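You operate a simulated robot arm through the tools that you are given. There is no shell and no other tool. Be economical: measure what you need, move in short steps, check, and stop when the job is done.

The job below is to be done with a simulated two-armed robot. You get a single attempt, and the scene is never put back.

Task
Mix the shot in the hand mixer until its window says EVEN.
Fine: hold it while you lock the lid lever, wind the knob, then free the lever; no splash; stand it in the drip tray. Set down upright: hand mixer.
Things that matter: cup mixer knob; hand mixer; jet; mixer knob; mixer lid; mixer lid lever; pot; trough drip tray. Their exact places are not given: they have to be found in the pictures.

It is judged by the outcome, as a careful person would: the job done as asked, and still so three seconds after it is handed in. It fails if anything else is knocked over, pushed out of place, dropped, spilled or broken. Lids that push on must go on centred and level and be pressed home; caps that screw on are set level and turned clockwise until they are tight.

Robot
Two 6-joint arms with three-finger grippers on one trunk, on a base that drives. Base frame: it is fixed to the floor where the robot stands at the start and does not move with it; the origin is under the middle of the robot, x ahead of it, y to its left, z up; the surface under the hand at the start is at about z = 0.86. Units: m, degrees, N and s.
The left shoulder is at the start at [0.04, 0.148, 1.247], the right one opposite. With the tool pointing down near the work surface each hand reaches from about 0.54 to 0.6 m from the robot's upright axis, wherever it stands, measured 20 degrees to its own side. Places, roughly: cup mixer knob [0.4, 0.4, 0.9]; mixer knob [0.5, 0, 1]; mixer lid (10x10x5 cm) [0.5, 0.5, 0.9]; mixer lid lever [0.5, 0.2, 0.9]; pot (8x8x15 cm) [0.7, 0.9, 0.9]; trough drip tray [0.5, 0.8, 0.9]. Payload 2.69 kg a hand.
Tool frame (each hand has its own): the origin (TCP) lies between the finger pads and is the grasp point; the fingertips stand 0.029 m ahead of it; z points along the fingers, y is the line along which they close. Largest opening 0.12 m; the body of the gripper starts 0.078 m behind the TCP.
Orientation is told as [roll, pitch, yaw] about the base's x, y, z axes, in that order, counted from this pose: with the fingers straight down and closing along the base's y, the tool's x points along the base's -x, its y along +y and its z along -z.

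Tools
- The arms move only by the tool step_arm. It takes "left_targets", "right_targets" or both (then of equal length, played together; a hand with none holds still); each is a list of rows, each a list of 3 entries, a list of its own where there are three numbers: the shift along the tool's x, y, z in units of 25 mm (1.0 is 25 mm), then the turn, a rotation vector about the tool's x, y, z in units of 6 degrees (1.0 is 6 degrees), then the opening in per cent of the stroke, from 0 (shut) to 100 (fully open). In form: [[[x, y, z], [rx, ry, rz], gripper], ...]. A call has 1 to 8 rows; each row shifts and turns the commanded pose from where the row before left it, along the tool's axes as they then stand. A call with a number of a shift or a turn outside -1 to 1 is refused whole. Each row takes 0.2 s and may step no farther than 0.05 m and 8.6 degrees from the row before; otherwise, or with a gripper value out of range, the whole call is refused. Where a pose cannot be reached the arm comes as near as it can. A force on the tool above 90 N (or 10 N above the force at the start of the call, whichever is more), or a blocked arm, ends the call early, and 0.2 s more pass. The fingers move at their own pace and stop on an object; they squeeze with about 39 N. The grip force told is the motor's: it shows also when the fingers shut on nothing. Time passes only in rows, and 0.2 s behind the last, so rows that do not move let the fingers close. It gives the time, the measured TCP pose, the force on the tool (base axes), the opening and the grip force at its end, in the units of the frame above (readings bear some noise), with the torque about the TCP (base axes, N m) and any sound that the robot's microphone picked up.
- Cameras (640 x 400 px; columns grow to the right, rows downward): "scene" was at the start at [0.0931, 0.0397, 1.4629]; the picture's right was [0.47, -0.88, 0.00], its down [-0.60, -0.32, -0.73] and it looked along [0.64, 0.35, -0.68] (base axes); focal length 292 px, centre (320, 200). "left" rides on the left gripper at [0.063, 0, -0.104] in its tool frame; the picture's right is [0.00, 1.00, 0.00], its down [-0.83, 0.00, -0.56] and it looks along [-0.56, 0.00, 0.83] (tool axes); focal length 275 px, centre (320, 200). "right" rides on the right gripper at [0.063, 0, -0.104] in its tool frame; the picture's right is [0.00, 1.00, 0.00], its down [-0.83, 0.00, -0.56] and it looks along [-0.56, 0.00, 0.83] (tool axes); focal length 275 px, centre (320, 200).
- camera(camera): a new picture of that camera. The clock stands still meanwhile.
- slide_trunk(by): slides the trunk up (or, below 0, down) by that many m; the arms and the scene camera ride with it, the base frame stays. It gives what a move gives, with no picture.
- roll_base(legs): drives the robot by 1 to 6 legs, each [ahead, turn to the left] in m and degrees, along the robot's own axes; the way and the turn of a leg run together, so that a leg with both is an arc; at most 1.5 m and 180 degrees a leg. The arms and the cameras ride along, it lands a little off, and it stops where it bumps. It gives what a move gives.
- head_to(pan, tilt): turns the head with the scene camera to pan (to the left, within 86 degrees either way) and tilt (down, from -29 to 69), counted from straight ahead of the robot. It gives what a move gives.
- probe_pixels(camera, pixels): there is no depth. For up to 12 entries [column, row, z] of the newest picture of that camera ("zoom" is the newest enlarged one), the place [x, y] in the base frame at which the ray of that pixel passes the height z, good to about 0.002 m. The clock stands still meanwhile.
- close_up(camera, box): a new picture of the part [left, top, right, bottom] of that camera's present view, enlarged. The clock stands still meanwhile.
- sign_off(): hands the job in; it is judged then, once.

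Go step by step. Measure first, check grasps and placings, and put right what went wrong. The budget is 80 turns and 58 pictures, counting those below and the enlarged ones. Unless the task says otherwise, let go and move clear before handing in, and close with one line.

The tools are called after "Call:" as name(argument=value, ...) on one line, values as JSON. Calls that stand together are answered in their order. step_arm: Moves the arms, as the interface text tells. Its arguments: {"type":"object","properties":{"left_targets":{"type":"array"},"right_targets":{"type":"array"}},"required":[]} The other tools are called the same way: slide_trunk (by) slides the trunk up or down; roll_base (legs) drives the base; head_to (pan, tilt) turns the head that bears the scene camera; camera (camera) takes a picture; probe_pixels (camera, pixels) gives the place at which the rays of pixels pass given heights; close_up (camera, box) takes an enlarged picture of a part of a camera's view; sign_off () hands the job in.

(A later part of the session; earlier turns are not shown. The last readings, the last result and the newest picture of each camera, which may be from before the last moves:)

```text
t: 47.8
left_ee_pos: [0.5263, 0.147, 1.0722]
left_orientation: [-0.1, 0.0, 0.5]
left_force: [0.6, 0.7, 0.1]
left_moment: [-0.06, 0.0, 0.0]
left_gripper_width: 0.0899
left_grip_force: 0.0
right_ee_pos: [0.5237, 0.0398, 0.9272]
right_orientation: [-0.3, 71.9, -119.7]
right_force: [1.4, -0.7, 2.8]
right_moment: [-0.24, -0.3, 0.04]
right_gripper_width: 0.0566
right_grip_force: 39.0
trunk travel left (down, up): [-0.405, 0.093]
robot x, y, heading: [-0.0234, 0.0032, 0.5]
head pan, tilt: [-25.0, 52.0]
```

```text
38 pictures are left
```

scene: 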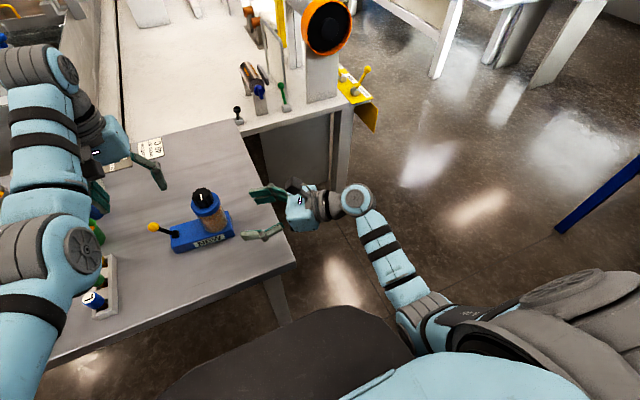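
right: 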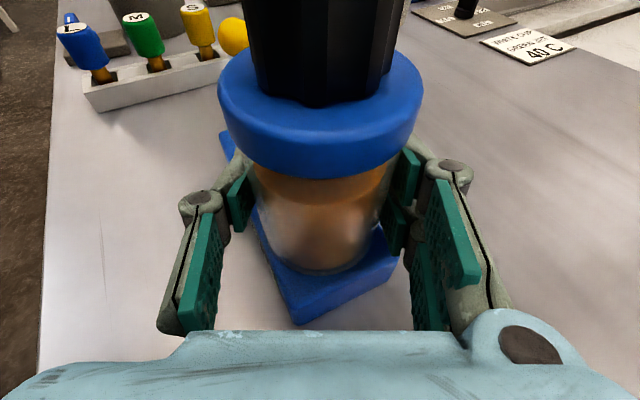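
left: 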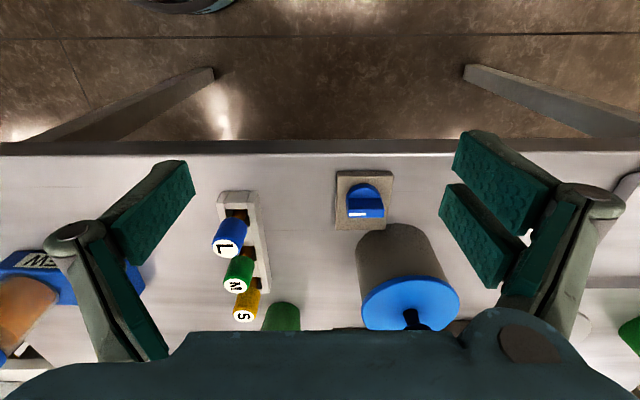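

Firm hold on the jar: opening 0.0566, 39 N. Now turn the left hand to yaw −90 so it can pinch the lever ball from its ±x sides.

Call:
step_arm(left_targets=[[[0, 0, 0], [0, 0, 1], 45], [[0, 0, 0], [0, 0, 1], 45], [[0, 0, 0], [0, 0, 1], 45], [[0, 0, 0], [0, 0, 1], 45], [[0, 0, 0], [0, 0, 1], 45], [[0, 0, 0], [0, 0, 1], 45], [[0, 0, 0], [0, 0, 1], 45], [[0, 0, 0], [0, 0, 1], 45]])

Call:
step_arm(left_targets=[[[0, 0, 0], [0, 0, 1], 45], [[0, 0, 0], [0, 0, 1], 45], [[0, 0, 0], [0, 0, 1], 45], [[0, 0, 0], [0, 0, 1], 45], [[0, 0, 0], [0, 0, 1], 45], [[0, 0, 0], [0, 0, 1], 45], [[0, 0, 0], [0, 0, 1], 45], [[0, 0, 0], [0, 0, 0], 45]])

Call:
camera(camera="left")

```text
t: 49.6
left_ee_pos: [0.5261, 0.1467, 1.0711]
left_orientation: [-0.1, -0.1, -47.6]
left_force: [-0.7, 0.8, 0.0]
left_moment: [-0.02, -0.02, 0.04]
left_gripper_width: 0.0542
left_grip_force: 0.0
left hand out of reach, approached as far as the arm can: row 1
right_ee_pos: [0.5238, 0.0397, 0.927]
right_orientation: [-0.4, 71.8, -119.7]
right_force: [2.9, -0.5, 4.6]
right_moment: [-0.23, -0.47, 0.06]
right_gripper_width: 0.057
right_grip_force: 39.1
trunk travel left (down, up): [-0.405, 0.093]
robot x, y, heading: [-0.0245, 0.0005, 0.4]
head pan, tilt: [-25.0, 52.0]
```

```text
t: 51.4
left_ee_pos: [0.5258, 0.1469, 1.0718]
left_orientation: [0.0, -0.1, -89.6]
left_force: [-1.0, 0.7, -0.2]
left_moment: [0.01, 0.02, 0.03]
left_gripper_width: 0.0544
left_grip_force: 0.0
right_ee_pos: [0.5223, 0.0398, 0.9263]
right_orientation: [-0.4, 71.9, -119.7]
right_force: [3.2, 0.3, 5.2]
right_moment: [-0.16, -0.49, 0.01]
right_gripper_width: 0.0567
right_grip_force: 39.6
trunk travel left (down, up): [-0.405, 0.093]
robot x, y, heading: [-0.0259, -0.0002, 0.6]
head pan, tilt: [-25.0, 52.0]
```

```text
37 pictures are left
```

left: 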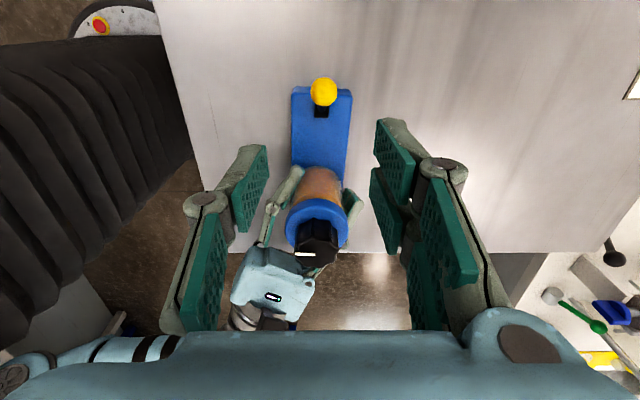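

Good view from +y side: ball at (323,92), no disturbance. Measure ball, pivot and knob from here.

Call:
probe_pixels(camera="left", pixels=[[323, 92, 0.943], [323, 92, 0.93], [321, 112, 0.9], [317, 236, 1.0], [317, 250, 1.0], [291, 88, 0.89], [353, 90, 0.89]])

```text
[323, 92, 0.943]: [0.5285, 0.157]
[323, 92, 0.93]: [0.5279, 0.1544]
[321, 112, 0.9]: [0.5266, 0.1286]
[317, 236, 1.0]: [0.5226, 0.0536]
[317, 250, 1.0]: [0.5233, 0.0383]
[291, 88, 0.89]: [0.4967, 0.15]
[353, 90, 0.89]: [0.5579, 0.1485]
```

Ball at ≈(0.5285,0.158,0.943). Descend around it.

Call:
step_arm(left_targets=[[[0.44, 0.1, 0], [0, 0, 0], 45], [[0, 0, 1], [0, 0, 0], 45], [[0, 0, 1], [0, 0, 0], 45], [[0, 0, 1], [0, 0, 0], 45], [[0, 0, 1], [0, 0, 0], 45], [[0, 0, 1], [0, 0, 0], 45]])

Call:
camera(camera="left")

```text
t: 52.8
left_ee_pos: [0.5283, 0.1573, 0.9468]
left_orientation: [0.1, -0.1, -89.6]
left_force: [0.1, -0.5, -1.0]
left_moment: [-0.01, 0.03, -0.02]
left_gripper_width: 0.0539
left_grip_force: 0.0
right_ee_pos: [0.5229, 0.039, 0.9267]
right_orientation: [-0.3, 71.9, -119.7]
right_force: [0.8, -0.8, 5.3]
right_moment: [-0.2, -0.33, 0.03]
right_gripper_width: 0.0569
right_grip_force: 38.8
trunk travel left (down, up): [-0.405, 0.093]
robot x, y, heading: [-0.0231, 0.0004, 0.5]
head pan, tilt: [-25.0, 52.0]
```

```text
36 pictures are left
```

left: 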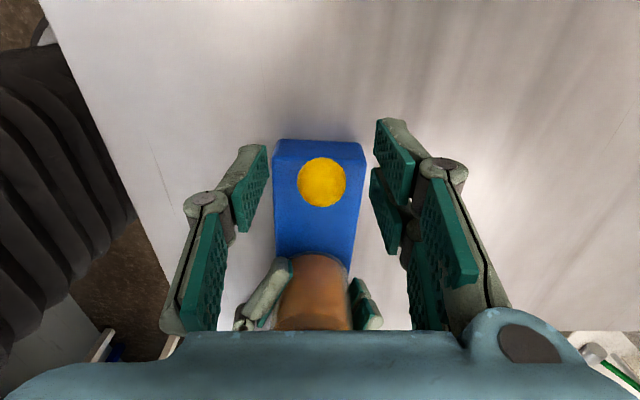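

Ball centred between the pads. Close on it, then try a small arc toward the jar and feel the force.

Call:
step_arm(left_targets=[[[0, 0, 0], [0, 0, 0], 30], [[0, 0, 0], [0, 0, 0], 12], [[0, 0, 0], [0, 0, 0], 12], [[-0.27, 0, -0.12], [0, 0, 0], 12], [[-0.27, 0, -0.12], [0, 0, 0], 12]])

Call:
camera(camera="left")

```text
t: 54.0
left_ee_pos: [0.5282, 0.1453, 0.9526]
left_orientation: [-0.1, 0.1, -89.4]
left_force: [-4.0, 16.9, -0.8]
left_moment: [0.94, 0.02, 0.0]
left_gripper_width: 0.0196
left_grip_force: 39.4
right_ee_pos: [0.5236, 0.0381, 0.9267]
right_orientation: [0.0, 71.8, -119.5]
right_force: [5.4, -16.1, 7.7]
right_moment: [-0.23, -0.08, -0.35]
right_gripper_width: 0.0571
right_grip_force: 38.9
trunk travel left (down, up): [-0.405, 0.093]
robot x, y, heading: [-0.0224, 0.0017, 0.6]
head pan, tilt: [-25.0, 52.0]
```

```text
35 pictures are left
```

left: 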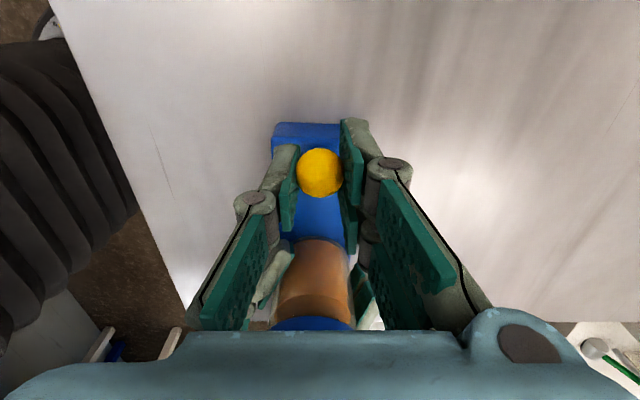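

Reaction 17 N against −y and the ball lags upward in the picture; check whether the lever turned at all.

Call:
probe_pixels(camera="left", pixels=[[320, 173, 0.943], [320, 173, 0.95]])

Call:
head_to(pan=8, tilt=52)

Call:
close_up(camera="scene", box=[240, 140, 400, 240])

```text
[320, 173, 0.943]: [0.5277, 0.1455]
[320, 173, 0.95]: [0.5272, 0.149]
```

```text
t: 54.9
left_ee_pos: [0.529, 0.1452, 0.9513]
left_orientation: [0.0, 0.0, -89.6]
left_force: [-6.3, 16.8, -0.3]
left_moment: [0.91, 0.03, 0.0]
left_gripper_width: 0.0195
left_grip_force: 39.0
right_ee_pos: [0.5223, 0.0396, 0.9263]
right_orientation: [-0.3, 71.8, -119.7]
right_force: [9.0, -17.1, 4.8]
right_moment: [-0.74, -0.13, -0.61]
right_gripper_width: 0.0569
right_grip_force: 38.8
trunk travel left (down, up): [-0.405, 0.093]
robot x, y, heading: [-0.0225, 0.0003, 0.6]
head pan, tilt: [8.0, 52.0]
```

```text
4.00 times, centred on (320, 190) of scene
```

zoom: 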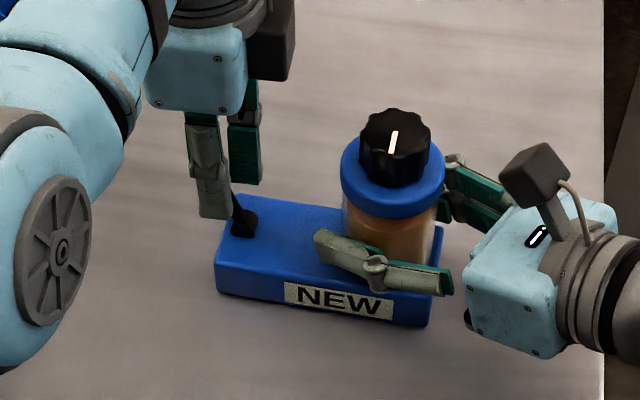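

The lever did turn (ball now y≈0.148, z≈0.948); the pinch resists its pivoting. I'll re-pinch periodically and continue along the arc.

Call:
step_arm(left_targets=[[[0, 0, 0], [0, 0, 0], 30], [[0.1, 0, 0.12], [0, 0, 0], 30], [[0, 0, 0], [0, 0, 0], 12], [[0, 0, 0], [0, 0, 0], 12], [[-0.25, 0, -0.07], [0, 0, 0], 12], [[-0.25, 0, -0.05], [0, 0, 0], 12], [[0, 0, 0], [0, 0, 0], 30], [[0, 0, 0], [0, 0, 0], 30]])

Call:
camera(camera="left")

```text
t: 56.7
left_ee_pos: [0.5285, 0.1336, 0.9525]
left_orientation: [0.2, -0.1, -89.5]
left_force: [0.2, 0.5, -0.2]
left_moment: [-0.03, 0.01, 0.01]
left_gripper_width: 0.0361
left_grip_force: 0.1
right_ee_pos: [0.5231, 0.0389, 0.9271]
right_orientation: [-0.6, 71.9, -119.8]
right_force: [-1.2, -0.9, 0.3]
right_moment: [-0.25, -0.06, -0.03]
right_gripper_width: 0.0572
right_grip_force: 38.7
trunk travel left (down, up): [-0.405, 0.093]
robot x, y, heading: [-0.0257, 0.0025, 0.6]
head pan, tilt: [8.0, 52.0]
```

```text
33 pictures are left
```

left: 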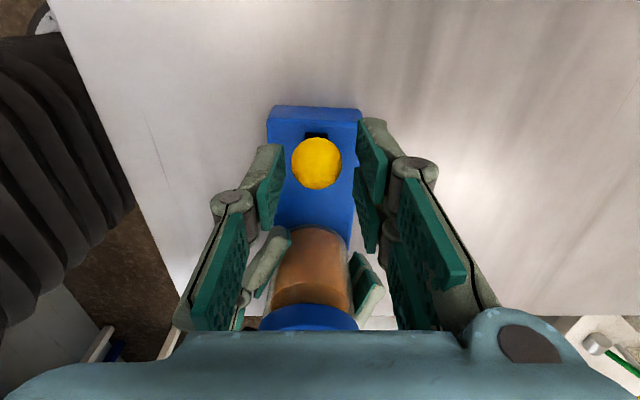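

The ball slips in the pinch (now y≈0.144). I'll back the open fingers to +y, shut them and push the ball with their side instead.

Call:
step_arm(left_targets=[[[0.7, 0, 0], [0, 0, 0], 30], [[0.8, 0, 0.2], [0, 0, 0], 30], [[0, 0, 0], [0, 0, 0], 0], [[0, 0, 0], [0, 0, 0], 0], [[-0.4, 0, 0], [0, 0, 0], 0], [[-0.4, 0, 0], [0, 0, 0], 0], [[-0.4, 0, 0], [0, 0, 0], 0], [[-0.3, 0, 0], [0, 0, 0], 0]])

Call:
camera(camera="left")

```text
t: 58.5
left_ee_pos: [0.5288, 0.1339, 0.9475]
left_orientation: [0.0, -0.1, -89.6]
left_force: [0.9, 1.9, -0.3]
left_moment: [0.02, 0.04, -0.02]
left_gripper_width: 0.0
left_grip_force: 28.4
right_ee_pos: [0.5218, 0.04, 0.9256]
right_orientation: [-0.6, 71.9, -119.8]
right_force: [-1.8, -1.9, -1.1]
right_moment: [-0.15, 0.16, 0.07]
right_gripper_width: 0.0571
right_grip_force: 39.2
trunk travel left (down, up): [-0.405, 0.093]
robot x, y, heading: [-0.0272, 0.0019, 0.6]
head pan, tilt: [8.0, 52.0]
```

```text
32 pictures are left
```

left: 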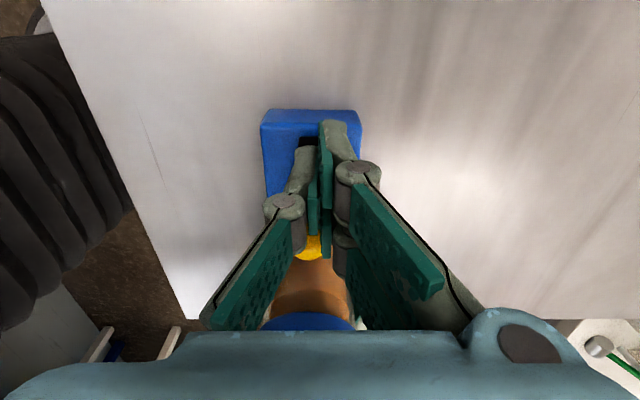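

Pushing works with just ~2 N; ball is now ahead of the fingers. Keep pushing in small steps.

Call:
step_arm(left_targets=[[[-0.25, 0, 0], [0, 0, 0], 0], [[-0.25, 0, 0], [0, 0, 0], 0], [[-0.2, 0, 0], [0, 0, 0], 0]])

Call:
close_up(camera="scene", box=[256, 150, 384, 230])

```text
t: 59.3
left_ee_pos: [0.5283, 0.1185, 0.9476]
left_orientation: [0.0, 0.1, -89.5]
left_force: [3.4, 29.8, 3.6]
left_moment: [0.65, 0.0, -0.13]
left_gripper_width: 0.0062
left_grip_force: 28.4
right_ee_pos: [0.5243, 0.0379, 0.9263]
right_orientation: [0.1, 71.7, -119.5]
right_force: [-1.9, -29.3, 0.4]
right_moment: [-0.49, -0.01, 0.3]
right_gripper_width: 0.0568
right_grip_force: 39.4
trunk travel left (down, up): [-0.405, 0.093]
robot x, y, heading: [-0.0228, 0.0019, 0.4]
head pan, tilt: [8.0, 52.0]
```

```text
5.00 times, centred on (320, 190) of scene
```

zoom: 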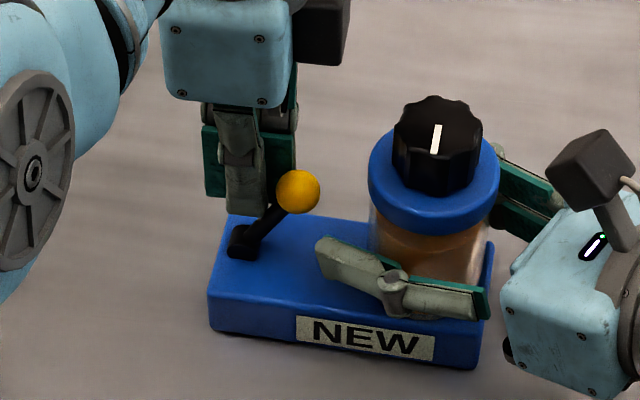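

End stop at 30 N: the lever now leans firmly toward the jar, held still. Back off, rise, and move the left hand above the knob.

Call:
step_arm(left_targets=[[[0.6, 0, 0], [0, 0, 0], 0], [[0, 0, -1], [0, 0, 0], 0], [[0, 0, -1], [0, 0, 0], 20], [[0, 0, -1], [0, 0, 0], 40], [[0, 0, -1], [0, 0, 0], 60], [[-0.9, 0, 0], [0, 0, 0], 60], [[-0.9, 0, 0], [0, 0, 0], 60], [[-0.9, 0, 0], [0, 0, 0], 60]])

Call:
step_arm(left_targets=[[[-0.95, -0.15, 0], [0, 0, 0], 60], [[-0.1, 0, 0], [0, 0, 0], 60]])

Call:
camera(camera="left")

Call:
close_up(camera="scene", box=[256, 130, 416, 230])

```text
t: 61.1
left_ee_pos: [0.5269, 0.0651, 1.0492]
left_orientation: [0.0, -0.1, -89.6]
left_force: [0.2, -0.2, 0.2]
left_moment: [0.03, 0.0, 0.01]
left_gripper_width: 0.0721
left_grip_force: 0.0
right_ee_pos: [0.523, 0.0399, 0.9264]
right_orientation: [-0.5, 71.9, -120.0]
right_force: [-0.4, -0.2, 0.1]
right_moment: [-0.03, 0.01, 0.01]
right_gripper_width: 0.0565
right_grip_force: 39.1
trunk travel left (down, up): [-0.405, 0.093]
robot x, y, heading: [-0.0231, -0.0006, 0.7]
head pan, tilt: [8.0, 52.0]
```

```text
t: 61.7
left_ee_pos: [0.5216, 0.0412, 1.0486]
left_orientation: [0.0, -0.1, -89.6]
left_force: [0.4, 0.6, 0.0]
left_moment: [0.01, 0.03, 0.02]
left_gripper_width: 0.0722
left_grip_force: 0.1
left hand out of reach, approached as far as the arm can: row 2
right_ee_pos: [0.5226, 0.0391, 0.9266]
right_orientation: [-0.5, 71.9, -119.9]
right_force: [-0.4, 0.0, 0.9]
right_moment: [-0.08, -0.02, -0.02]
right_gripper_width: 0.0567
right_grip_force: 39.0
trunk travel left (down, up): [-0.405, 0.093]
robot x, y, heading: [-0.0241, -0.0003, 0.9]
head pan, tilt: [8.0, 52.0]
```

```text
30 pictures are left
```

left: 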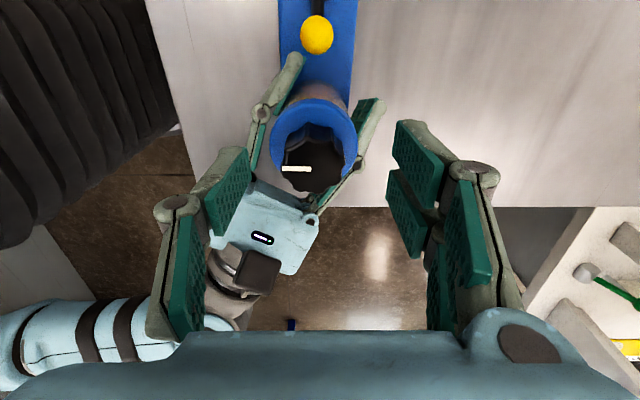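

```text
4.00 times, centred on (336, 180) of scene
```

zoom: 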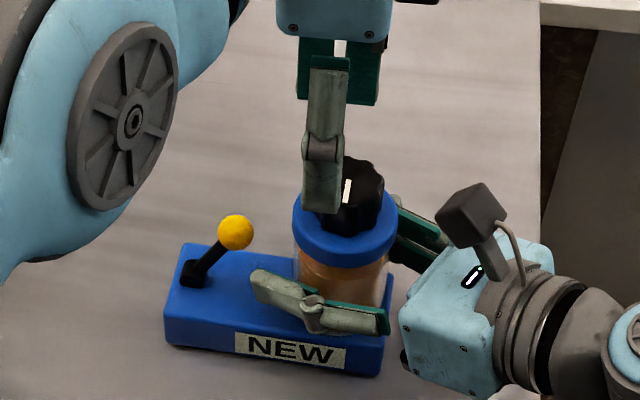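

Lever stays over. Measure the knob centre from the left camera.

Call:
probe_pixels(camera="left", pixels=[[314, 163, 1.0], [284, 165, 1.0], [344, 165, 1.0], [314, 192, 1.0], [271, 145, 0.97], [358, 145, 0.97], [312, 169, 1.0]])

```text
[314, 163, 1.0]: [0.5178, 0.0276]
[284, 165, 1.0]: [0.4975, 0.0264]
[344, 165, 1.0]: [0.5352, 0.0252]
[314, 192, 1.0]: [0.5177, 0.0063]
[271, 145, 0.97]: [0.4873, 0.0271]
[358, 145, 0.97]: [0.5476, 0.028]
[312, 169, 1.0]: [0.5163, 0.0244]
```

This gives (0.5165,0.026), off from my earlier (0.5235,0.040). Cross-check with the scene enlargement (knob top ≈(352,187), block corners).

Call:
probe_pixels(camera="zoom", pixels=[[348, 180, 1.0], [346, 203, 1.0], [384, 190, 1.0], [168, 346, 0.86], [381, 375, 0.86], [236, 232, 0.94], [183, 245, 0.89], [344, 262, 0.955]])

Call:
close_up(camera="left", box=[220, 80, 420, 205])

```text
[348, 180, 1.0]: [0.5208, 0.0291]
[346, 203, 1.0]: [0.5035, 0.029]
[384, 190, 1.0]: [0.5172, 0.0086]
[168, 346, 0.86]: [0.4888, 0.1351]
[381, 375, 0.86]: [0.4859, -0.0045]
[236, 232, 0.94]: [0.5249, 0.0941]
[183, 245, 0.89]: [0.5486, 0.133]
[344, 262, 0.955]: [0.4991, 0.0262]
```

```text
3.20 times, centred on (320, 142) of left
```

zoom: 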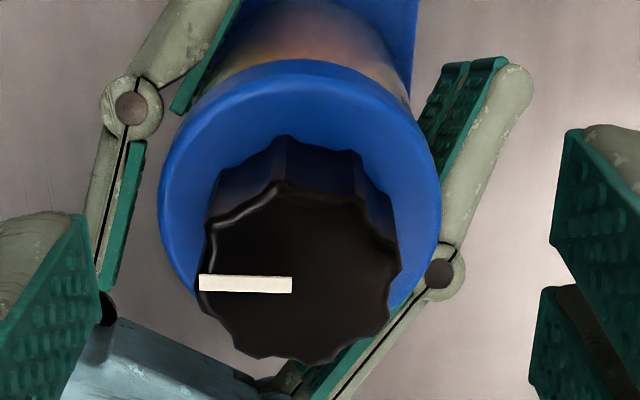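

The mixer slid ~14 mm into the right grip during the lever push (still firmly held at 0.057). Knob centre is now ≈(0.5175,0.026). Descend around it while correcting.

Call:
step_arm(left_targets=[[[0, 0, 0.7], [0, 0, 0], 60], [[-0.3, -0.08, 0.38], [0, 0, 0], 60], [[-0.3, -0.08, 0.36], [0, 0, 0], 60]])

Call:
camera(camera="left")

Call:
close_up(camera="scene", box=[276, 130, 404, 210])

```text
t: 62.5
left_ee_pos: [0.5141, 0.0282, 1.0136]
left_orientation: [0.1, -0.2, -89.6]
left_force: [-0.9, 0.3, 0.7]
left_moment: [-0.02, -0.01, 0.05]
left_gripper_width: 0.072
left_grip_force: 0.0
left hand out of reach, approached as far as the arm can: row 3
right_ee_pos: [0.523, 0.0391, 0.9259]
right_orientation: [-0.5, 71.8, -119.9]
right_force: [-0.4, -0.7, -0.2]
right_moment: [-0.01, -0.04, -0.03]
right_gripper_width: 0.0564
right_grip_force: 39.1
trunk travel left (down, up): [-0.405, 0.093]
robot x, y, heading: [-0.0209, 0.0054, 0.4]
head pan, tilt: [8.0, 52.0]
```

```text
27 pictures are left
```

left: 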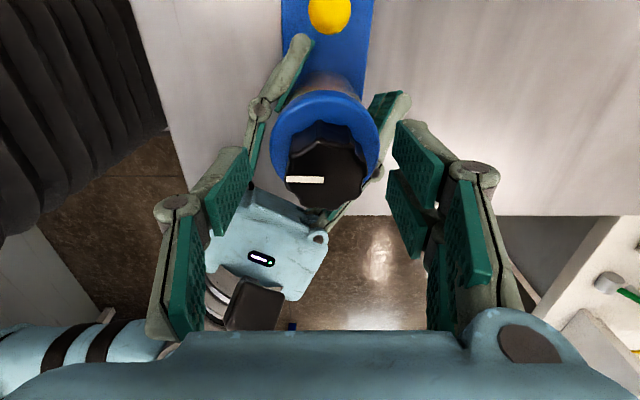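

```text
5.00 times, centred on (340, 170) of scene
```

zoom: 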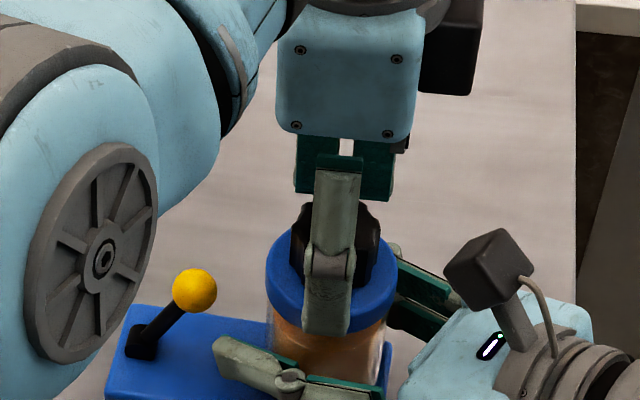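

Knob sits midway between the pads and in line. Close on it and wind clockwise (seen from above), 78° first, then check the window.

Call:
step_arm(left_targets=[[[0, 0.08, 0], [0, 0, 0], 45], [[0, 0, 0], [0, 0, 0], 25], [[0, 0, 0], [0, 0, 0], 25], [[0, 0, 0], [0, 0, 0], 25], [[0, 0, 0], [0, 0, 1], 25], [[0, 0, 0], [0, 0, 1], 25], [[0, 0, 0], [0, 0, 1], 25], [[0, 0, 0], [0, 0, 1], 25]])

Call:
step_arm(left_targets=[[[0, 0, 0], [0, 0, 1], 25], [[0, 0, 0], [0, 0, 1], 25], [[0, 0, 0], [0, 0, 1], 25], [[0, 0, 0], [0, 0, 1], 25], [[0, 0, 0], [0, 0, 1], 25], [[0, 0, 0], [0, 0, 1], 25], [[0, 0, 0], [0, 0, 1], 25], [[0, 0, 0], [0, 0, 1], 25]])

Call:
close_up(camera="scene", box=[260, 140, 404, 230])

```text
t: 64.3
left_ee_pos: [0.5161, 0.0288, 1.0131]
left_orientation: [0.3, -0.1, -113.7]
left_force: [18.7, -5.9, -0.8]
left_moment: [-0.39, -0.66, -0.03]
left_gripper_width: 0.0369
left_grip_force: 38.7
right_ee_pos: [0.5237, 0.0391, 0.9266]
right_orientation: [-0.6, 71.8, -119.9]
right_force: [-18.4, 6.1, 1.0]
right_moment: [-0.26, -0.92, -0.22]
right_gripper_width: 0.0564
right_grip_force: 38.3
trunk travel left (down, up): [-0.405, 0.093]
robot x, y, heading: [-0.0244, 0.0019, 0.6]
head pan, tilt: [8.0, 52.0]
```

```text
t: 66.1
left_ee_pos: [0.5156, 0.0286, 1.0135]
left_orientation: [0.2, 0.2, -161.8]
left_force: [23.5, -6.3, -2.5]
left_moment: [-0.02, -1.01, 0.02]
left_gripper_width: 0.0371
left_grip_force: 39.3
left hand out of reach, approached as far as the arm can: row 5
right_ee_pos: [0.5225, 0.039, 0.9261]
right_orientation: [-0.6, 71.7, -119.9]
right_force: [-23.6, 7.5, 3.3]
right_moment: [-0.67, -1.01, -0.27]
right_gripper_width: 0.0568
right_grip_force: 39.2
trunk travel left (down, up): [-0.405, 0.093]
robot x, y, heading: [-0.0229, -0.0005, 0.6]
head pan, tilt: [8.0, 52.0]
```

```text
4.44 times, centred on (332, 185) of scene
```

zoom: 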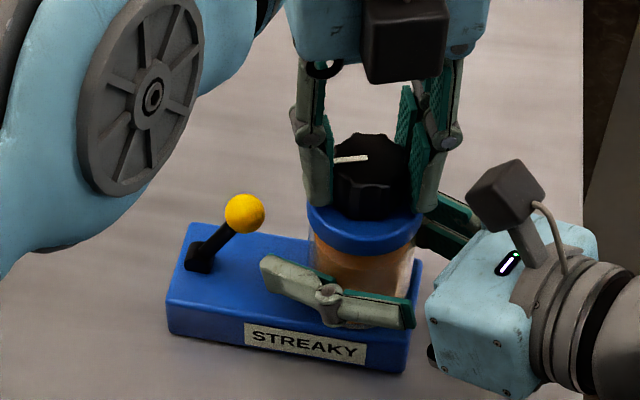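

Window now reads STREAKY after ~72°. I ease the 23 N side load (+x) and continue 48°.

Call:
step_arm(left_targets=[[[0.08, 0, 0], [0, 0, 1], 25], [[0, 0, 0], [0, 0, 1], 25], [[0, 0, 0], [0, 0, 1], 25], [[0, 0, 0], [0, 0, 1], 25], [[0, 0, 0], [0, 0, 1], 25], [[0, 0, 0], [0, 0, 1], 25], [[0, 0, 0], [0, 0, 1], 25], [[0, 0, 0], [0, 0, 1], 25]])

Call:
close_up(camera="scene", box=[260, 140, 404, 230])

```text
t: 67.9
left_ee_pos: [0.5061, 0.0109, 1.0267]
left_orientation: [-0.8, -0.3, 164.7]
left_force: [-4.5, 10.1, -17.2]
left_moment: [0.95, 1.03, 0.02]
left_gripper_width: 0.0377
left_grip_force: 39.0
left hand out of reach, approached as far as the arm can: row 6, 7, 8
right_ee_pos: [0.5243, 0.04, 0.9265]
right_orientation: [0.0, 71.9, -119.5]
right_force: [5.1, -9.9, 12.6]
right_moment: [-0.42, -0.27, 0.35]
right_gripper_width: 0.0599
right_grip_force: 38.4
trunk travel left (down, up): [-0.405, 0.093]
robot x, y, heading: [-0.0198, -0.0001, 0.7]
head pan, tilt: [8.0, 52.0]
```

```text
4.44 times, centred on (332, 185) of scene
```

zoom: 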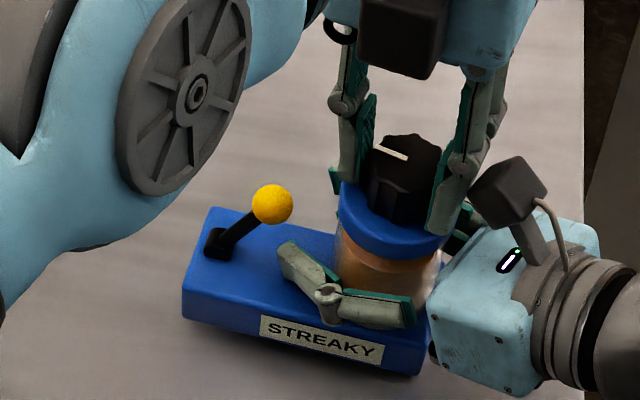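

The left wrist hit its yaw limit (~−195°) and dragged the mixer (TCP rose to 1.027). I turn back 12° without other motion so the hand returns to its commanded spot, then check.

Call:
step_arm(left_targets=[[[0, 0, 0], [0, 0, -1], 25], [[0, 0, 0], [0, 0, -1], 25], [[0, 0, 0], [0, 0, -1], 25]])

Call:
close_up(camera="scene", box=[260, 140, 404, 230])

Call:
camera(camera="right")

```text
t: 68.7
left_ee_pos: [0.5071, 0.0098, 1.0278]
left_orientation: [-0.7, 0.2, -177.0]
left_force: [-6.6, 21.0, -16.4]
left_moment: [0.28, 1.17, -0.31]
left_gripper_width: 0.0372
left_grip_force: 38.7
right_ee_pos: [0.5237, 0.0386, 0.9265]
right_orientation: [-0.2, 71.8, -119.9]
right_force: [6.8, -21.0, 12.6]
right_moment: [1.38, -0.25, 0.86]
right_gripper_width: 0.0584
right_grip_force: 38.8
trunk travel left (down, up): [-0.405, 0.093]
robot x, y, heading: [-0.0243, 0.0025, 0.5]
head pan, tilt: [8.0, 52.0]
```

```text
4.44 times, centred on (332, 185) of scene
```

zoom: 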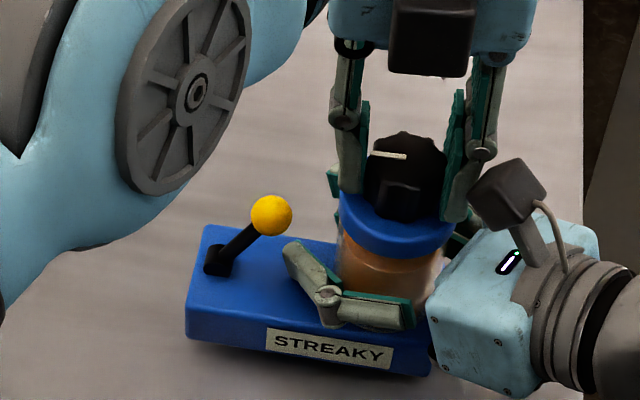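

```text
22 pictures are left
```

right: 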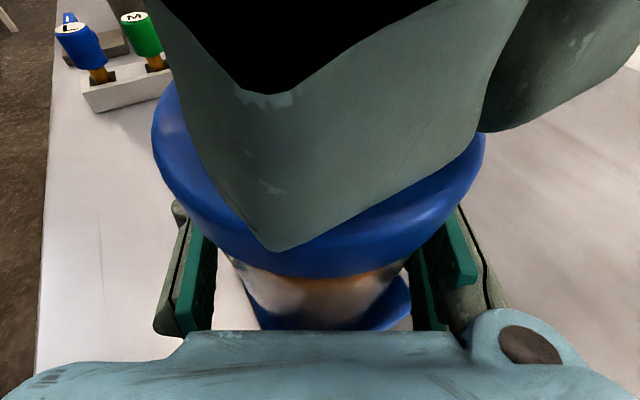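

The mixer was lifted ~14 mm and pulled toward the right palm. While the left holds the knob, I'll loosen the right slightly, let the left carry it back down and forward to the right hand's grasp centre, then re-close the right.

Call:
step_arm(left_targets=[[[0, 0, 0], [0, 0, 0], 25], [[0, 0, 0], [0, 0, 0], 25], [[0.16, -0.26, 0.145], [0, 0, 0], 25], [[0.16, -0.26, 0.145], [0, 0, 0], 25], [[0.16, -0.26, 0.145], [0, 0, 0], 25], [[0.16, -0.26, 0.145], [0, 0, 0], 25], [[0, 0, 0], [0, 0, 0], 25]], right_targets=[[[0, 0, 0], [0, 0, 0], 56], [[0, 0, 0], [0, 0, 0], 56], [[0, 0, 0], [0, 0, 0], 56], [[0, 0, 0], [0, 0, 0], 56], [[0, 0, 0], [0, 0, 0], 56], [[0, 0, 0], [0, 0, 0], 56], [[0, 0, 0], [0, 0, 0], 56]])

Call:
close_up(camera="scene", box=[260, 140, 404, 230])

```text
t: 70.3
left_ee_pos: [0.5182, 0.0371, 1.0162]
left_orientation: [-0.6, 0.4, -177.4]
left_force: [-0.6, -0.8, 3.5]
left_moment: [-0.49, 0.36, 0.0]
left_gripper_width: 0.0372
left_grip_force: 39.2
left hand out of reach, approached as far as the arm can: row 6
right_ee_pos: [0.5221, 0.0393, 0.9273]
right_orientation: [-0.4, 72.0, -119.9]
right_force: [-0.1, -0.1, 0.0]
right_moment: [-0.02, 0.04, -0.03]
right_gripper_width: 0.0674
right_grip_force: 0.1
trunk travel left (down, up): [-0.405, 0.093]
robot x, y, heading: [-0.0245, -0.0006, 0.6]
head pan, tilt: [8.0, 52.0]
```

```text
4.44 times, centred on (332, 185) of scene
```

zoom: 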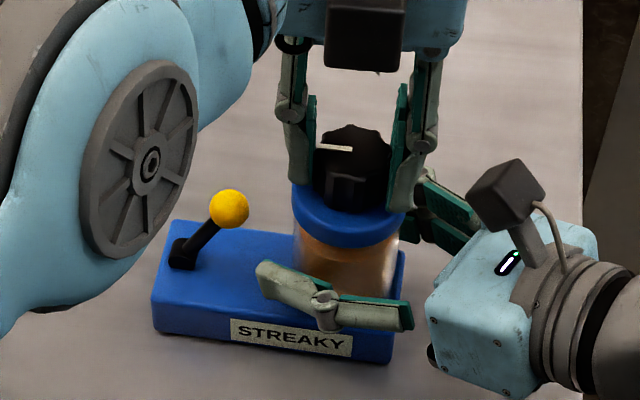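

Mixer is flat on the table again, jar centred in the right grip. Re-close the right, open the left a little and turn it back (to about −57°) for the next stroke.

Call:
step_arm(left_targets=[[[0, 0, 0], [0, 0, 0], 25], [[0, 0, 0], [0, 0, 0], 25], [[0, 0, 0], [0, 0, 0], 25], [[0, 0, 0], [0, 0, 0], 25], [[0, 0, 0], [0, 0, 0], 47], [[0, 0, 0], [0, 0, 0], 47]], right_targets=[[[0, 0, 0], [0, 0, 0], 45], [[0, 0, 0], [0, 0, 0], 30], [[0, 0, 0], [0, 0, 0], 30], [[0, 0, 0], [0, 0, 0], 30], [[0, 0, 0], [0, 0, 0], 30], [[0, 0, 0], [0, 0, 0], 30]])

Call:
step_arm(left_targets=[[[0, 0, 0], [0, 0, -1], 47], [[0, 0, 0], [0, 0, -1], 47], [[0, 0, 0], [0, 0, -1], 47], [[0, 0, 0], [0, 0, -1], 47], [[0, 0, 0], [0, 0, -1], 47], [[0, 0, 0], [0, 0, -1], 47], [[0, 0, 0], [0, 0, -1], 47], [[0, 0, 0], [0, 0, -1], 47]])

Call:
step_arm(left_targets=[[[0, 0, 0], [0, 0, -1], 47], [[0, 0, 0], [0, 0, -1], 47], [[0, 0, 0], [0, 0, -1], 47], [[0, 0, 0], [0, 0, -1], 47], [[0, 0, 0], [0, 0, -1], 47], [[0, 0, 0], [0, 0, -1], 47], [[0, 0, 0], [0, 0, -1], 47], [[0, 0, 0], [0, 0, -1], 47]])

Call:
camera(camera="left")

```text
t: 71.7
left_ee_pos: [0.5178, 0.0375, 1.0155]
left_orientation: [-0.7, 0.3, -177.3]
left_force: [0.0, 0.1, 0.4]
left_moment: [0.0, -0.04, 0.0]
left_gripper_width: 0.0565
left_grip_force: 0.0
right_ee_pos: [0.5224, 0.0382, 0.9271]
right_orientation: [-0.3, 71.8, -119.8]
right_force: [0.1, -2.1, 0.4]
right_moment: [-0.35, 0.14, 0.05]
right_gripper_width: 0.057
right_grip_force: 39.1
trunk travel left (down, up): [-0.405, 0.093]
robot x, y, heading: [-0.0221, 0.0016, 0.5]
head pan, tilt: [8.0, 52.0]
```

```text
t: 73.5
left_ee_pos: [0.5188, 0.0383, 1.0152]
left_orientation: [-0.2, 0.6, -129.2]
left_force: [0.5, 0.4, -1.1]
left_moment: [-0.04, -0.03, 0.0]
left_gripper_width: 0.0565
left_grip_force: 0.2
right_ee_pos: [0.5236, 0.0386, 0.9258]
right_orientation: [-0.5, 71.9, -119.7]
right_force: [1.0, -1.4, 1.1]
right_moment: [-0.3, 0.06, 0.1]
right_gripper_width: 0.057
right_grip_force: 39.2
trunk travel left (down, up): [-0.405, 0.093]
robot x, y, heading: [-0.0255, -0.0004, 0.5]
head pan, tilt: [8.0, 52.0]
```

```text
t: 75.3
left_ee_pos: [0.518, 0.0376, 1.0158]
left_orientation: [0.4, 0.6, -81.3]
left_force: [-0.2, -0.6, -0.8]
left_moment: [0.01, 0.01, 0.01]
left_gripper_width: 0.0564
left_grip_force: 0.0
right_ee_pos: [0.5222, 0.0386, 0.926]
right_orientation: [-0.5, 71.8, -119.9]
right_force: [0.1, -0.6, 0.1]
right_moment: [-0.2, 0.02, 0.03]
right_gripper_width: 0.0571
right_grip_force: 38.6
trunk travel left (down, up): [-0.405, 0.093]
robot x, y, heading: [-0.0221, 0.0016, 0.7]
head pan, tilt: [8.0, 52.0]
```

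```text
20 pictures are left
```

left: 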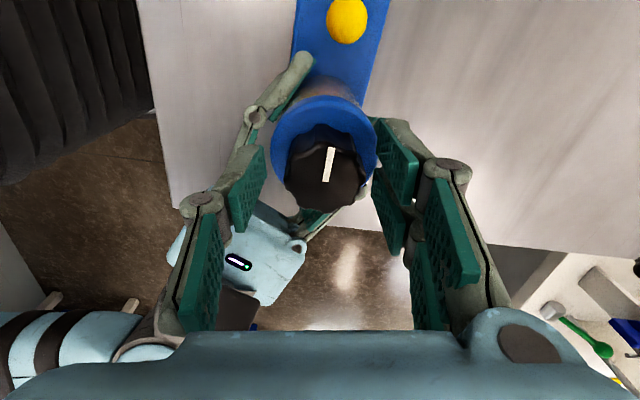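

Knob mark now points +y (net ~90° wound). Recentre slightly (knob ≈7 px right, 8 px low of hand centre), turn back to −57°, grip and wind 48°, checking the window.

Call:
step_arm(left_targets=[[[-0.16, 0.12, 0.08], [0, 0, -1], 47], [[0, 0, 0], [0, 0, -1], 47], [[0, 0, 0], [0, 0, -1], 47], [[0, 0, 0], [0, 0, -1], 47], [[0, 0, 0], [0, 0, 0], 25], [[0, 0, 0], [0, 0, 0], 25], [[0, 0, 0], [0, 0, 0], 25]])

Call:
step_arm(left_targets=[[[0, 0, 0], [0, 0, 1], 25], [[0, 0, 0], [0, 0, 1], 25], [[0, 0, 0], [0, 0, 1], 25], [[0, 0, 0], [0, 0, 1], 25], [[0, 0, 0], [0, 0, 1], 25], [[0, 0, 0], [0, 0, 1], 25], [[0, 0, 0], [0, 0, 1], 25], [[0, 0, 0], [0, 0, 1], 25]])

Call:
close_up(camera="scene", box=[260, 140, 404, 230])

```text
t: 76.9
left_ee_pos: [0.5195, 0.0382, 1.0132]
left_orientation: [0.7, 0.4, -57.2]
left_force: [18.9, 9.4, 0.4]
left_moment: [0.2, -0.89, 0.06]
left_gripper_width: 0.0381
left_grip_force: 39.6
left hand out of reach, approached as far as the arm can: row 1
right_ee_pos: [0.5236, 0.0378, 0.9257]
right_orientation: [-0.5, 71.8, -119.9]
right_force: [-16.8, -9.8, 6.3]
right_moment: [0.34, -0.66, 0.05]
right_gripper_width: 0.057
right_grip_force: 39.2
trunk travel left (down, up): [-0.405, 0.093]
robot x, y, heading: [-0.0214, 0.0014, 0.5]
head pan, tilt: [8.0, 52.0]
```

```text
t: 78.7
left_ee_pos: [0.5179, 0.0365, 1.0147]
left_orientation: [0.2, 0.7, -105.5]
left_force: [17.2, -0.8, 5.9]
left_moment: [0.51, -0.48, 0.03]
left_gripper_width: 0.0369
left_grip_force: 39.2
right_ee_pos: [0.5216, 0.0403, 0.9267]
right_orientation: [-0.4, 72.0, -119.7]
right_force: [-16.4, -1.0, 0.9]
right_moment: [-1.08, -0.78, 0.02]
right_gripper_width: 0.0574
right_grip_force: 39.0
trunk travel left (down, up): [-0.405, 0.093]
robot x, y, heading: [-0.0215, -0.0032, 0.5]
head pan, tilt: [8.0, 52.0]
```

```text
4.44 times, centred on (332, 185) of scene
```

zoom: 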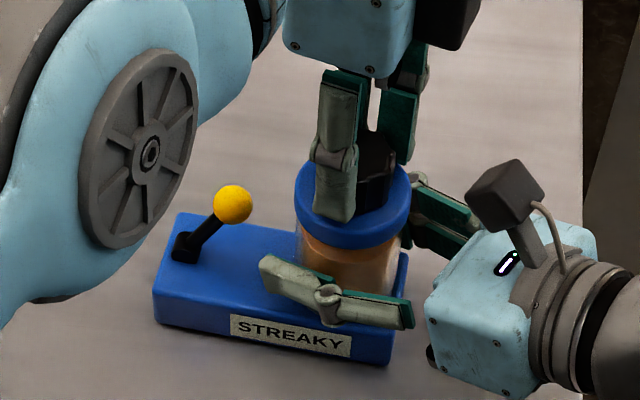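

Still STREAKY (~140°). Continue another 66° with a small +x correction.

Call:
step_arm(left_targets=[[[0.02, 0.1, 0], [0, 0, 1], 25], [[0, 0, 0], [0, 0, 1], 25], [[0, 0, 0], [0, 0, 1], 25], [[0, 0, 0], [0, 0, 1], 25], [[0, 0, 0], [0, 0, 1], 25], [[0, 0, 0], [0, 0, 1], 25], [[0, 0, 0], [0, 0, 1], 25], [[0, 0, 0], [0, 0, 1], 25]])

Call:
step_arm(left_targets=[[[0, 0, 0], [0, 0, 1], 25], [[0, 0, 0], [0, 0, 1], 25], [[0, 0, 0], [0, 0, 1], 25]])

Call:
close_up(camera="scene", box=[260, 140, 404, 230])

```text
t: 80.5
left_ee_pos: [0.5192, 0.0386, 1.0148]
left_orientation: [-0.2, 0.7, -153.5]
left_force: [17.7, -30.7, 3.1]
left_moment: [-0.99, -0.83, 0.04]
left_gripper_width: 0.0374
left_grip_force: 39.0
left hand out of reach, approached as far as the arm can: row 6
right_ee_pos: [0.5223, 0.0404, 0.9275]
right_orientation: [-0.7, 71.9, -119.8]
right_force: [-17.4, 31.0, -0.2]
right_moment: [-1.31, -0.78, -0.27]
right_gripper_width: 0.0577
right_grip_force: 38.9
trunk travel left (down, up): [-0.405, 0.093]
robot x, y, heading: [-0.0235, 0.0028, 0.8]
head pan, tilt: [8.0, 52.0]
```

```text
t: 81.3
left_ee_pos: [0.5171, 0.0387, 1.0137]
left_orientation: [-0.4, 0.6, -171.5]
left_force: [20.0, -30.2, 12.9]
left_moment: [-1.03, -0.91, 0.04]
left_gripper_width: 0.0372
left_grip_force: 39.3
right_ee_pos: [0.5209, 0.0387, 0.9276]
right_orientation: [-0.7, 71.9, -120.0]
right_force: [-17.7, 32.8, -1.3]
right_moment: [-0.43, -0.82, -0.54]
right_gripper_width: 0.0577
right_grip_force: 39.0
trunk travel left (down, up): [-0.405, 0.093]
robot x, y, heading: [-0.0267, -0.0002, 0.7]
head pan, tilt: [8.0, 52.0]
```

```text
4.44 times, centred on (332, 185) of scene
```

zoom: 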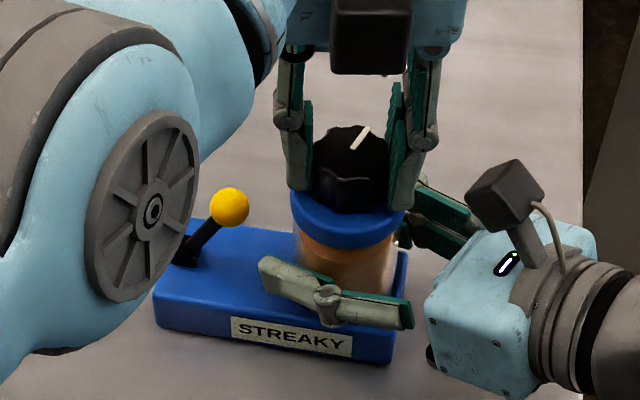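

Still STREAKY at ~205°. Regrip cycle: open, recentre slightly, turn back, grip and wind another 60°.

Call:
step_arm(left_targets=[[[0, 0, 0], [0, 0, 0], 47], [[0.1, 0.12, 0], [0, 0, 0], 47], [[0, 0, 0], [0, 0, -1], 47], [[0, 0, 0], [0, 0, -1], 47], [[0, 0, 0], [0, 0, -1], 47], [[0, 0, 0], [0, 0, -1], 47], [[0, 0, 0], [0, 0, -1], 47], [[0, 0, 0], [0, 0, -1], 47]])

Call:
step_arm(left_targets=[[[0, 0, 0], [0, 0, -1], 47], [[0, 0, 0], [0, 0, -1], 47], [[0, 0, 0], [0, 0, -1], 47], [[0, 0, 0], [0, 0, -1], 47], [[0, 0, 0], [0, 0, -1], 47], [[0, 0, 0], [0, 0, -1], 47], [[0, 0, 0], [0, 0, -1], 47], [[0, 0, 0], [0, 0, -1], 47]])

Call:
step_arm(left_targets=[[[0, 0, 0], [0, 0, -1], 47], [[0, 0, 0], [0, 0, -1], 47], [[0, 0, 0], [0, 0, -1], 47], [[0, 0, 0], [0, 0, -1], 47], [[0, 0, 0], [0, 0, -1], 47], [[0, 0, 0], [0, 0, 0], 25], [[0, 0, 0], [0, 0, 0], 25], [[0, 0, 0], [0, 0, 0], 25]])

Call:
step_arm(left_targets=[[[0, 0, 0], [0, 0, 1], 25], [[0, 0, 0], [0, 0, 1], 25], [[0, 0, 0], [0, 0, 1], 25], [[0, 0, 0], [0, 0, 1], 25], [[0, 0, 0], [0, 0, 1], 25], [[0, 0, 0], [0, 0, 1], 25], [[0, 0, 0], [0, 0, 1], 25], [[0, 0, 0], [0, 0, 1], 25]])

Call:
step_arm(left_targets=[[[0, 0, 0], [0, 0, 1], 25], [[0, 0, 0], [0, 0, 1], 25]])

Call:
close_up(camera="scene", box=[260, 140, 404, 230])

```text
t: 83.1
left_ee_pos: [0.5164, 0.0375, 1.0144]
left_orientation: [-0.2, 0.7, -135.3]
left_force: [0.5, -0.3, -0.3]
left_moment: [-0.03, -0.03, -0.03]
left_gripper_width: 0.056
left_grip_force: 0.0
left hand out of reach, approached as far as the arm can: row 5
right_ee_pos: [0.5233, 0.0388, 0.9268]
right_orientation: [-0.5, 71.8, -119.9]
right_force: [0.5, 0.6, -0.3]
right_moment: [-0.11, 0.0, 0.05]
right_gripper_width: 0.0571
right_grip_force: 38.6
trunk travel left (down, up): [-0.405, 0.093]
robot x, y, heading: [-0.0252, 0.0006, 0.5]
head pan, tilt: [8.0, 52.0]
```

```text
t: 84.9
left_ee_pos: [0.5174, 0.0381, 1.0154]
left_orientation: [0.4, 0.6, -87.2]
left_force: [0.2, 1.1, 0.2]
left_moment: [0.02, -0.04, 0.06]
left_gripper_width: 0.0564
left_grip_force: 0.0
right_ee_pos: [0.5239, 0.039, 0.9258]
right_orientation: [-0.5, 71.8, -119.9]
right_force: [0.1, -0.7, -0.4]
right_moment: [-0.09, 0.0, 0.01]
right_gripper_width: 0.0568
right_grip_force: 39.1
trunk travel left (down, up): [-0.405, 0.093]
robot x, y, heading: [-0.0232, -0.0009, 0.2]
head pan, tilt: [8.0, 52.0]
```

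```text
t: 86.7
left_ee_pos: [0.5169, 0.0391, 1.0146]
left_orientation: [0.8, 0.3, -57.5]
left_force: [19.9, 9.6, -0.6]
left_moment: [0.34, -0.81, 0.07]
left_gripper_width: 0.0381
left_grip_force: 39.1
right_ee_pos: [0.5222, 0.0384, 0.9265]
right_orientation: [-0.5, 72.0, -119.8]
right_force: [-18.8, -9.1, 4.3]
right_moment: [0.31, -0.85, -0.02]
right_gripper_width: 0.057
right_grip_force: 38.3
trunk travel left (down, up): [-0.405, 0.093]
robot x, y, heading: [-0.0228, 0.0036, 0.5]
head pan, tilt: [8.0, 52.0]
```

```text
t: 88.5
left_ee_pos: [0.5165, 0.0369, 1.0148]
left_orientation: [0.3, 0.6, -105.5]
left_force: [28.4, -3.1, 16.0]
left_moment: [0.08, -1.06, 0.05]
left_gripper_width: 0.0377
left_grip_force: 39.2
right_ee_pos: [0.5207, 0.0401, 0.9267]
right_orientation: [-0.4, 71.9, -119.8]
right_force: [-23.6, 4.4, -0.6]
right_moment: [-1.11, -1.13, -0.04]
right_gripper_width: 0.0574
right_grip_force: 38.1
trunk travel left (down, up): [-0.405, 0.093]
robot x, y, heading: [-0.0242, 0.0012, 0.5]
head pan, tilt: [8.0, 52.0]
```

```text
t: 89.1
left_ee_pos: [0.5163, 0.0376, 1.0154]
left_orientation: [0.4, 0.8, -117.5]
left_force: [26.6, -10.4, 14.5]
left_moment: [-0.06, -0.95, 0.05]
left_gripper_width: 0.0374
left_grip_force: 38.1
right_ee_pos: [0.5212, 0.0407, 0.926]
right_orientation: [-0.5, 71.9, -119.8]
right_force: [-26.1, 10.0, 0.0]
right_moment: [-1.24, -0.99, -0.19]
right_gripper_width: 0.0576
right_grip_force: 39.0
trunk travel left (down, up): [-0.405, 0.093]
robot x, y, heading: [-0.0237, -0.0002, 0.7]
head pan, tilt: [8.0, 52.0]
```

```text
4.44 times, centred on (332, 185) of scene
```

zoom: 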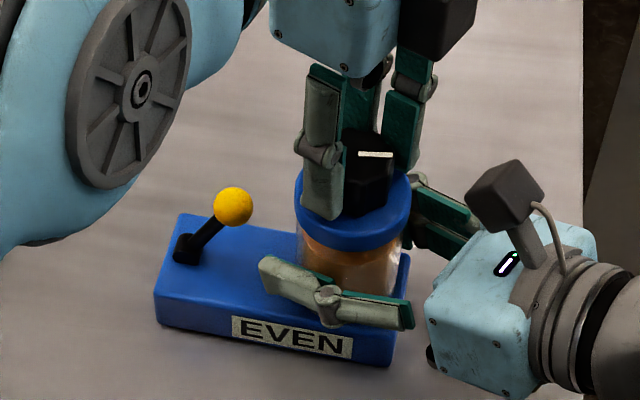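

The window reads EVEN. Stop winding: open the left, rise clear, square to yaw −90 and move over the gap between lid and ball.

Call:
step_arm(left_targets=[[[0, 0, 0], [0, 0, 0], 50], [[0, 0, 0], [0, 0, 0], 60], [[0, 0, -1], [0, 0, 0], 60], [[0, 0, -0.8], [0, 0, 0], 60], [[0, 0, 0], [0, 0, -1], 60], [[0, 0, 0], [0, 0, -1], 60], [[0, 0, 0], [0, 0, -1], 60], [[0, 0, 0], [0, 0, -1], 60]])

Call:
step_arm(left_targets=[[[0.6, 0.2, 0], [0, 0, -0.6], 60], [[0.6, 0.2, 0], [0, 0, 0], 30], [[0.6, 0, 0], [0, 0, 0], 0], [[0, 0, 0], [0, 0, 0], 0], [[0, 0, 0], [0, 0, 0], 0]])

Call:
camera(camera="left")

Call:
close_up(camera="scene", box=[260, 140, 404, 230])

```text
t: 90.9
left_ee_pos: [0.5179, 0.0371, 1.0594]
left_orientation: [0.1, 0.6, -93.2]
left_force: [-0.3, -0.1, 0.0]
left_moment: [-0.03, -0.01, -0.03]
left_gripper_width: 0.0719
left_grip_force: 0.1
right_ee_pos: [0.5224, 0.0393, 0.9265]
right_orientation: [-0.2, 72.0, -119.7]
right_force: [3.5, -1.6, 7.8]
right_moment: [-0.53, 0.13, 0.18]
right_gripper_width: 0.0571
right_grip_force: 38.9
trunk travel left (down, up): [-0.405, 0.093]
robot x, y, heading: [-0.0215, 0.003, 0.7]
head pan, tilt: [8.0, 52.0]
```

```text
t: 92.1
left_ee_pos: [0.5314, 0.0816, 1.0591]
left_orientation: [0.1, 0.7, -89.7]
left_force: [-0.1, 0.5, 0.5]
left_moment: [-0.01, 0.02, 0.0]
left_gripper_width: 0.0
left_grip_force: 28.6
left hand out of reach, approached as far as the arm can: row 3
right_ee_pos: [0.5224, 0.0389, 0.9272]
right_orientation: [-0.4, 71.9, -119.7]
right_force: [4.6, -1.1, 8.1]
right_moment: [-0.56, 0.2, 0.15]
right_gripper_width: 0.0568
right_grip_force: 39.1
trunk travel left (down, up): [-0.405, 0.093]
robot x, y, heading: [-0.0241, -0.0, 0.7]
head pan, tilt: [8.0, 52.0]
```

```text
16 pictures are left
```

left: 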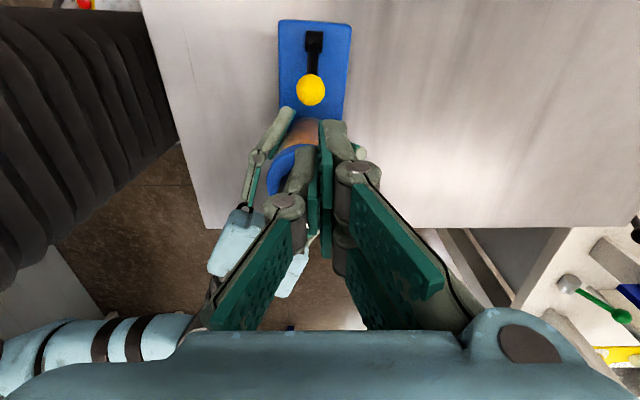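

```text
4.44 times, centred on (332, 185) of scene
```

zoom: 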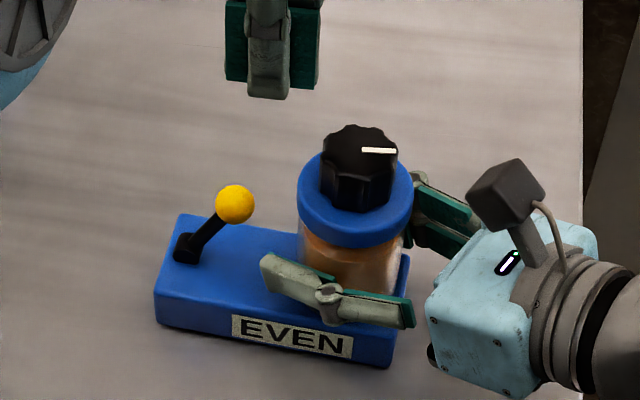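

Call:
probe_pixels(camera="left", pixels=[[311, 90, 0.938], [311, 90, 0.945], [314, 40, 0.895], [281, 150, 0.97]])

Call:
probe_pixels(camera="zoom", pixels=[[235, 204, 0.938], [235, 204, 0.945], [188, 243, 0.895], [361, 150, 1.0], [298, 195, 0.97]])

```text
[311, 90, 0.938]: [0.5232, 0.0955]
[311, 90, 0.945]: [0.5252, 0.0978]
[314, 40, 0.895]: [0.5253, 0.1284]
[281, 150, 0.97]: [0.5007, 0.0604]
```

```text
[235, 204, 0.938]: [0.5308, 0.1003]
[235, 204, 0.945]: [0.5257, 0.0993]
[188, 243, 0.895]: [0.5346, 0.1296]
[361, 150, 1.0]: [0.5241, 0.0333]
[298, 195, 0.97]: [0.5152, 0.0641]
```

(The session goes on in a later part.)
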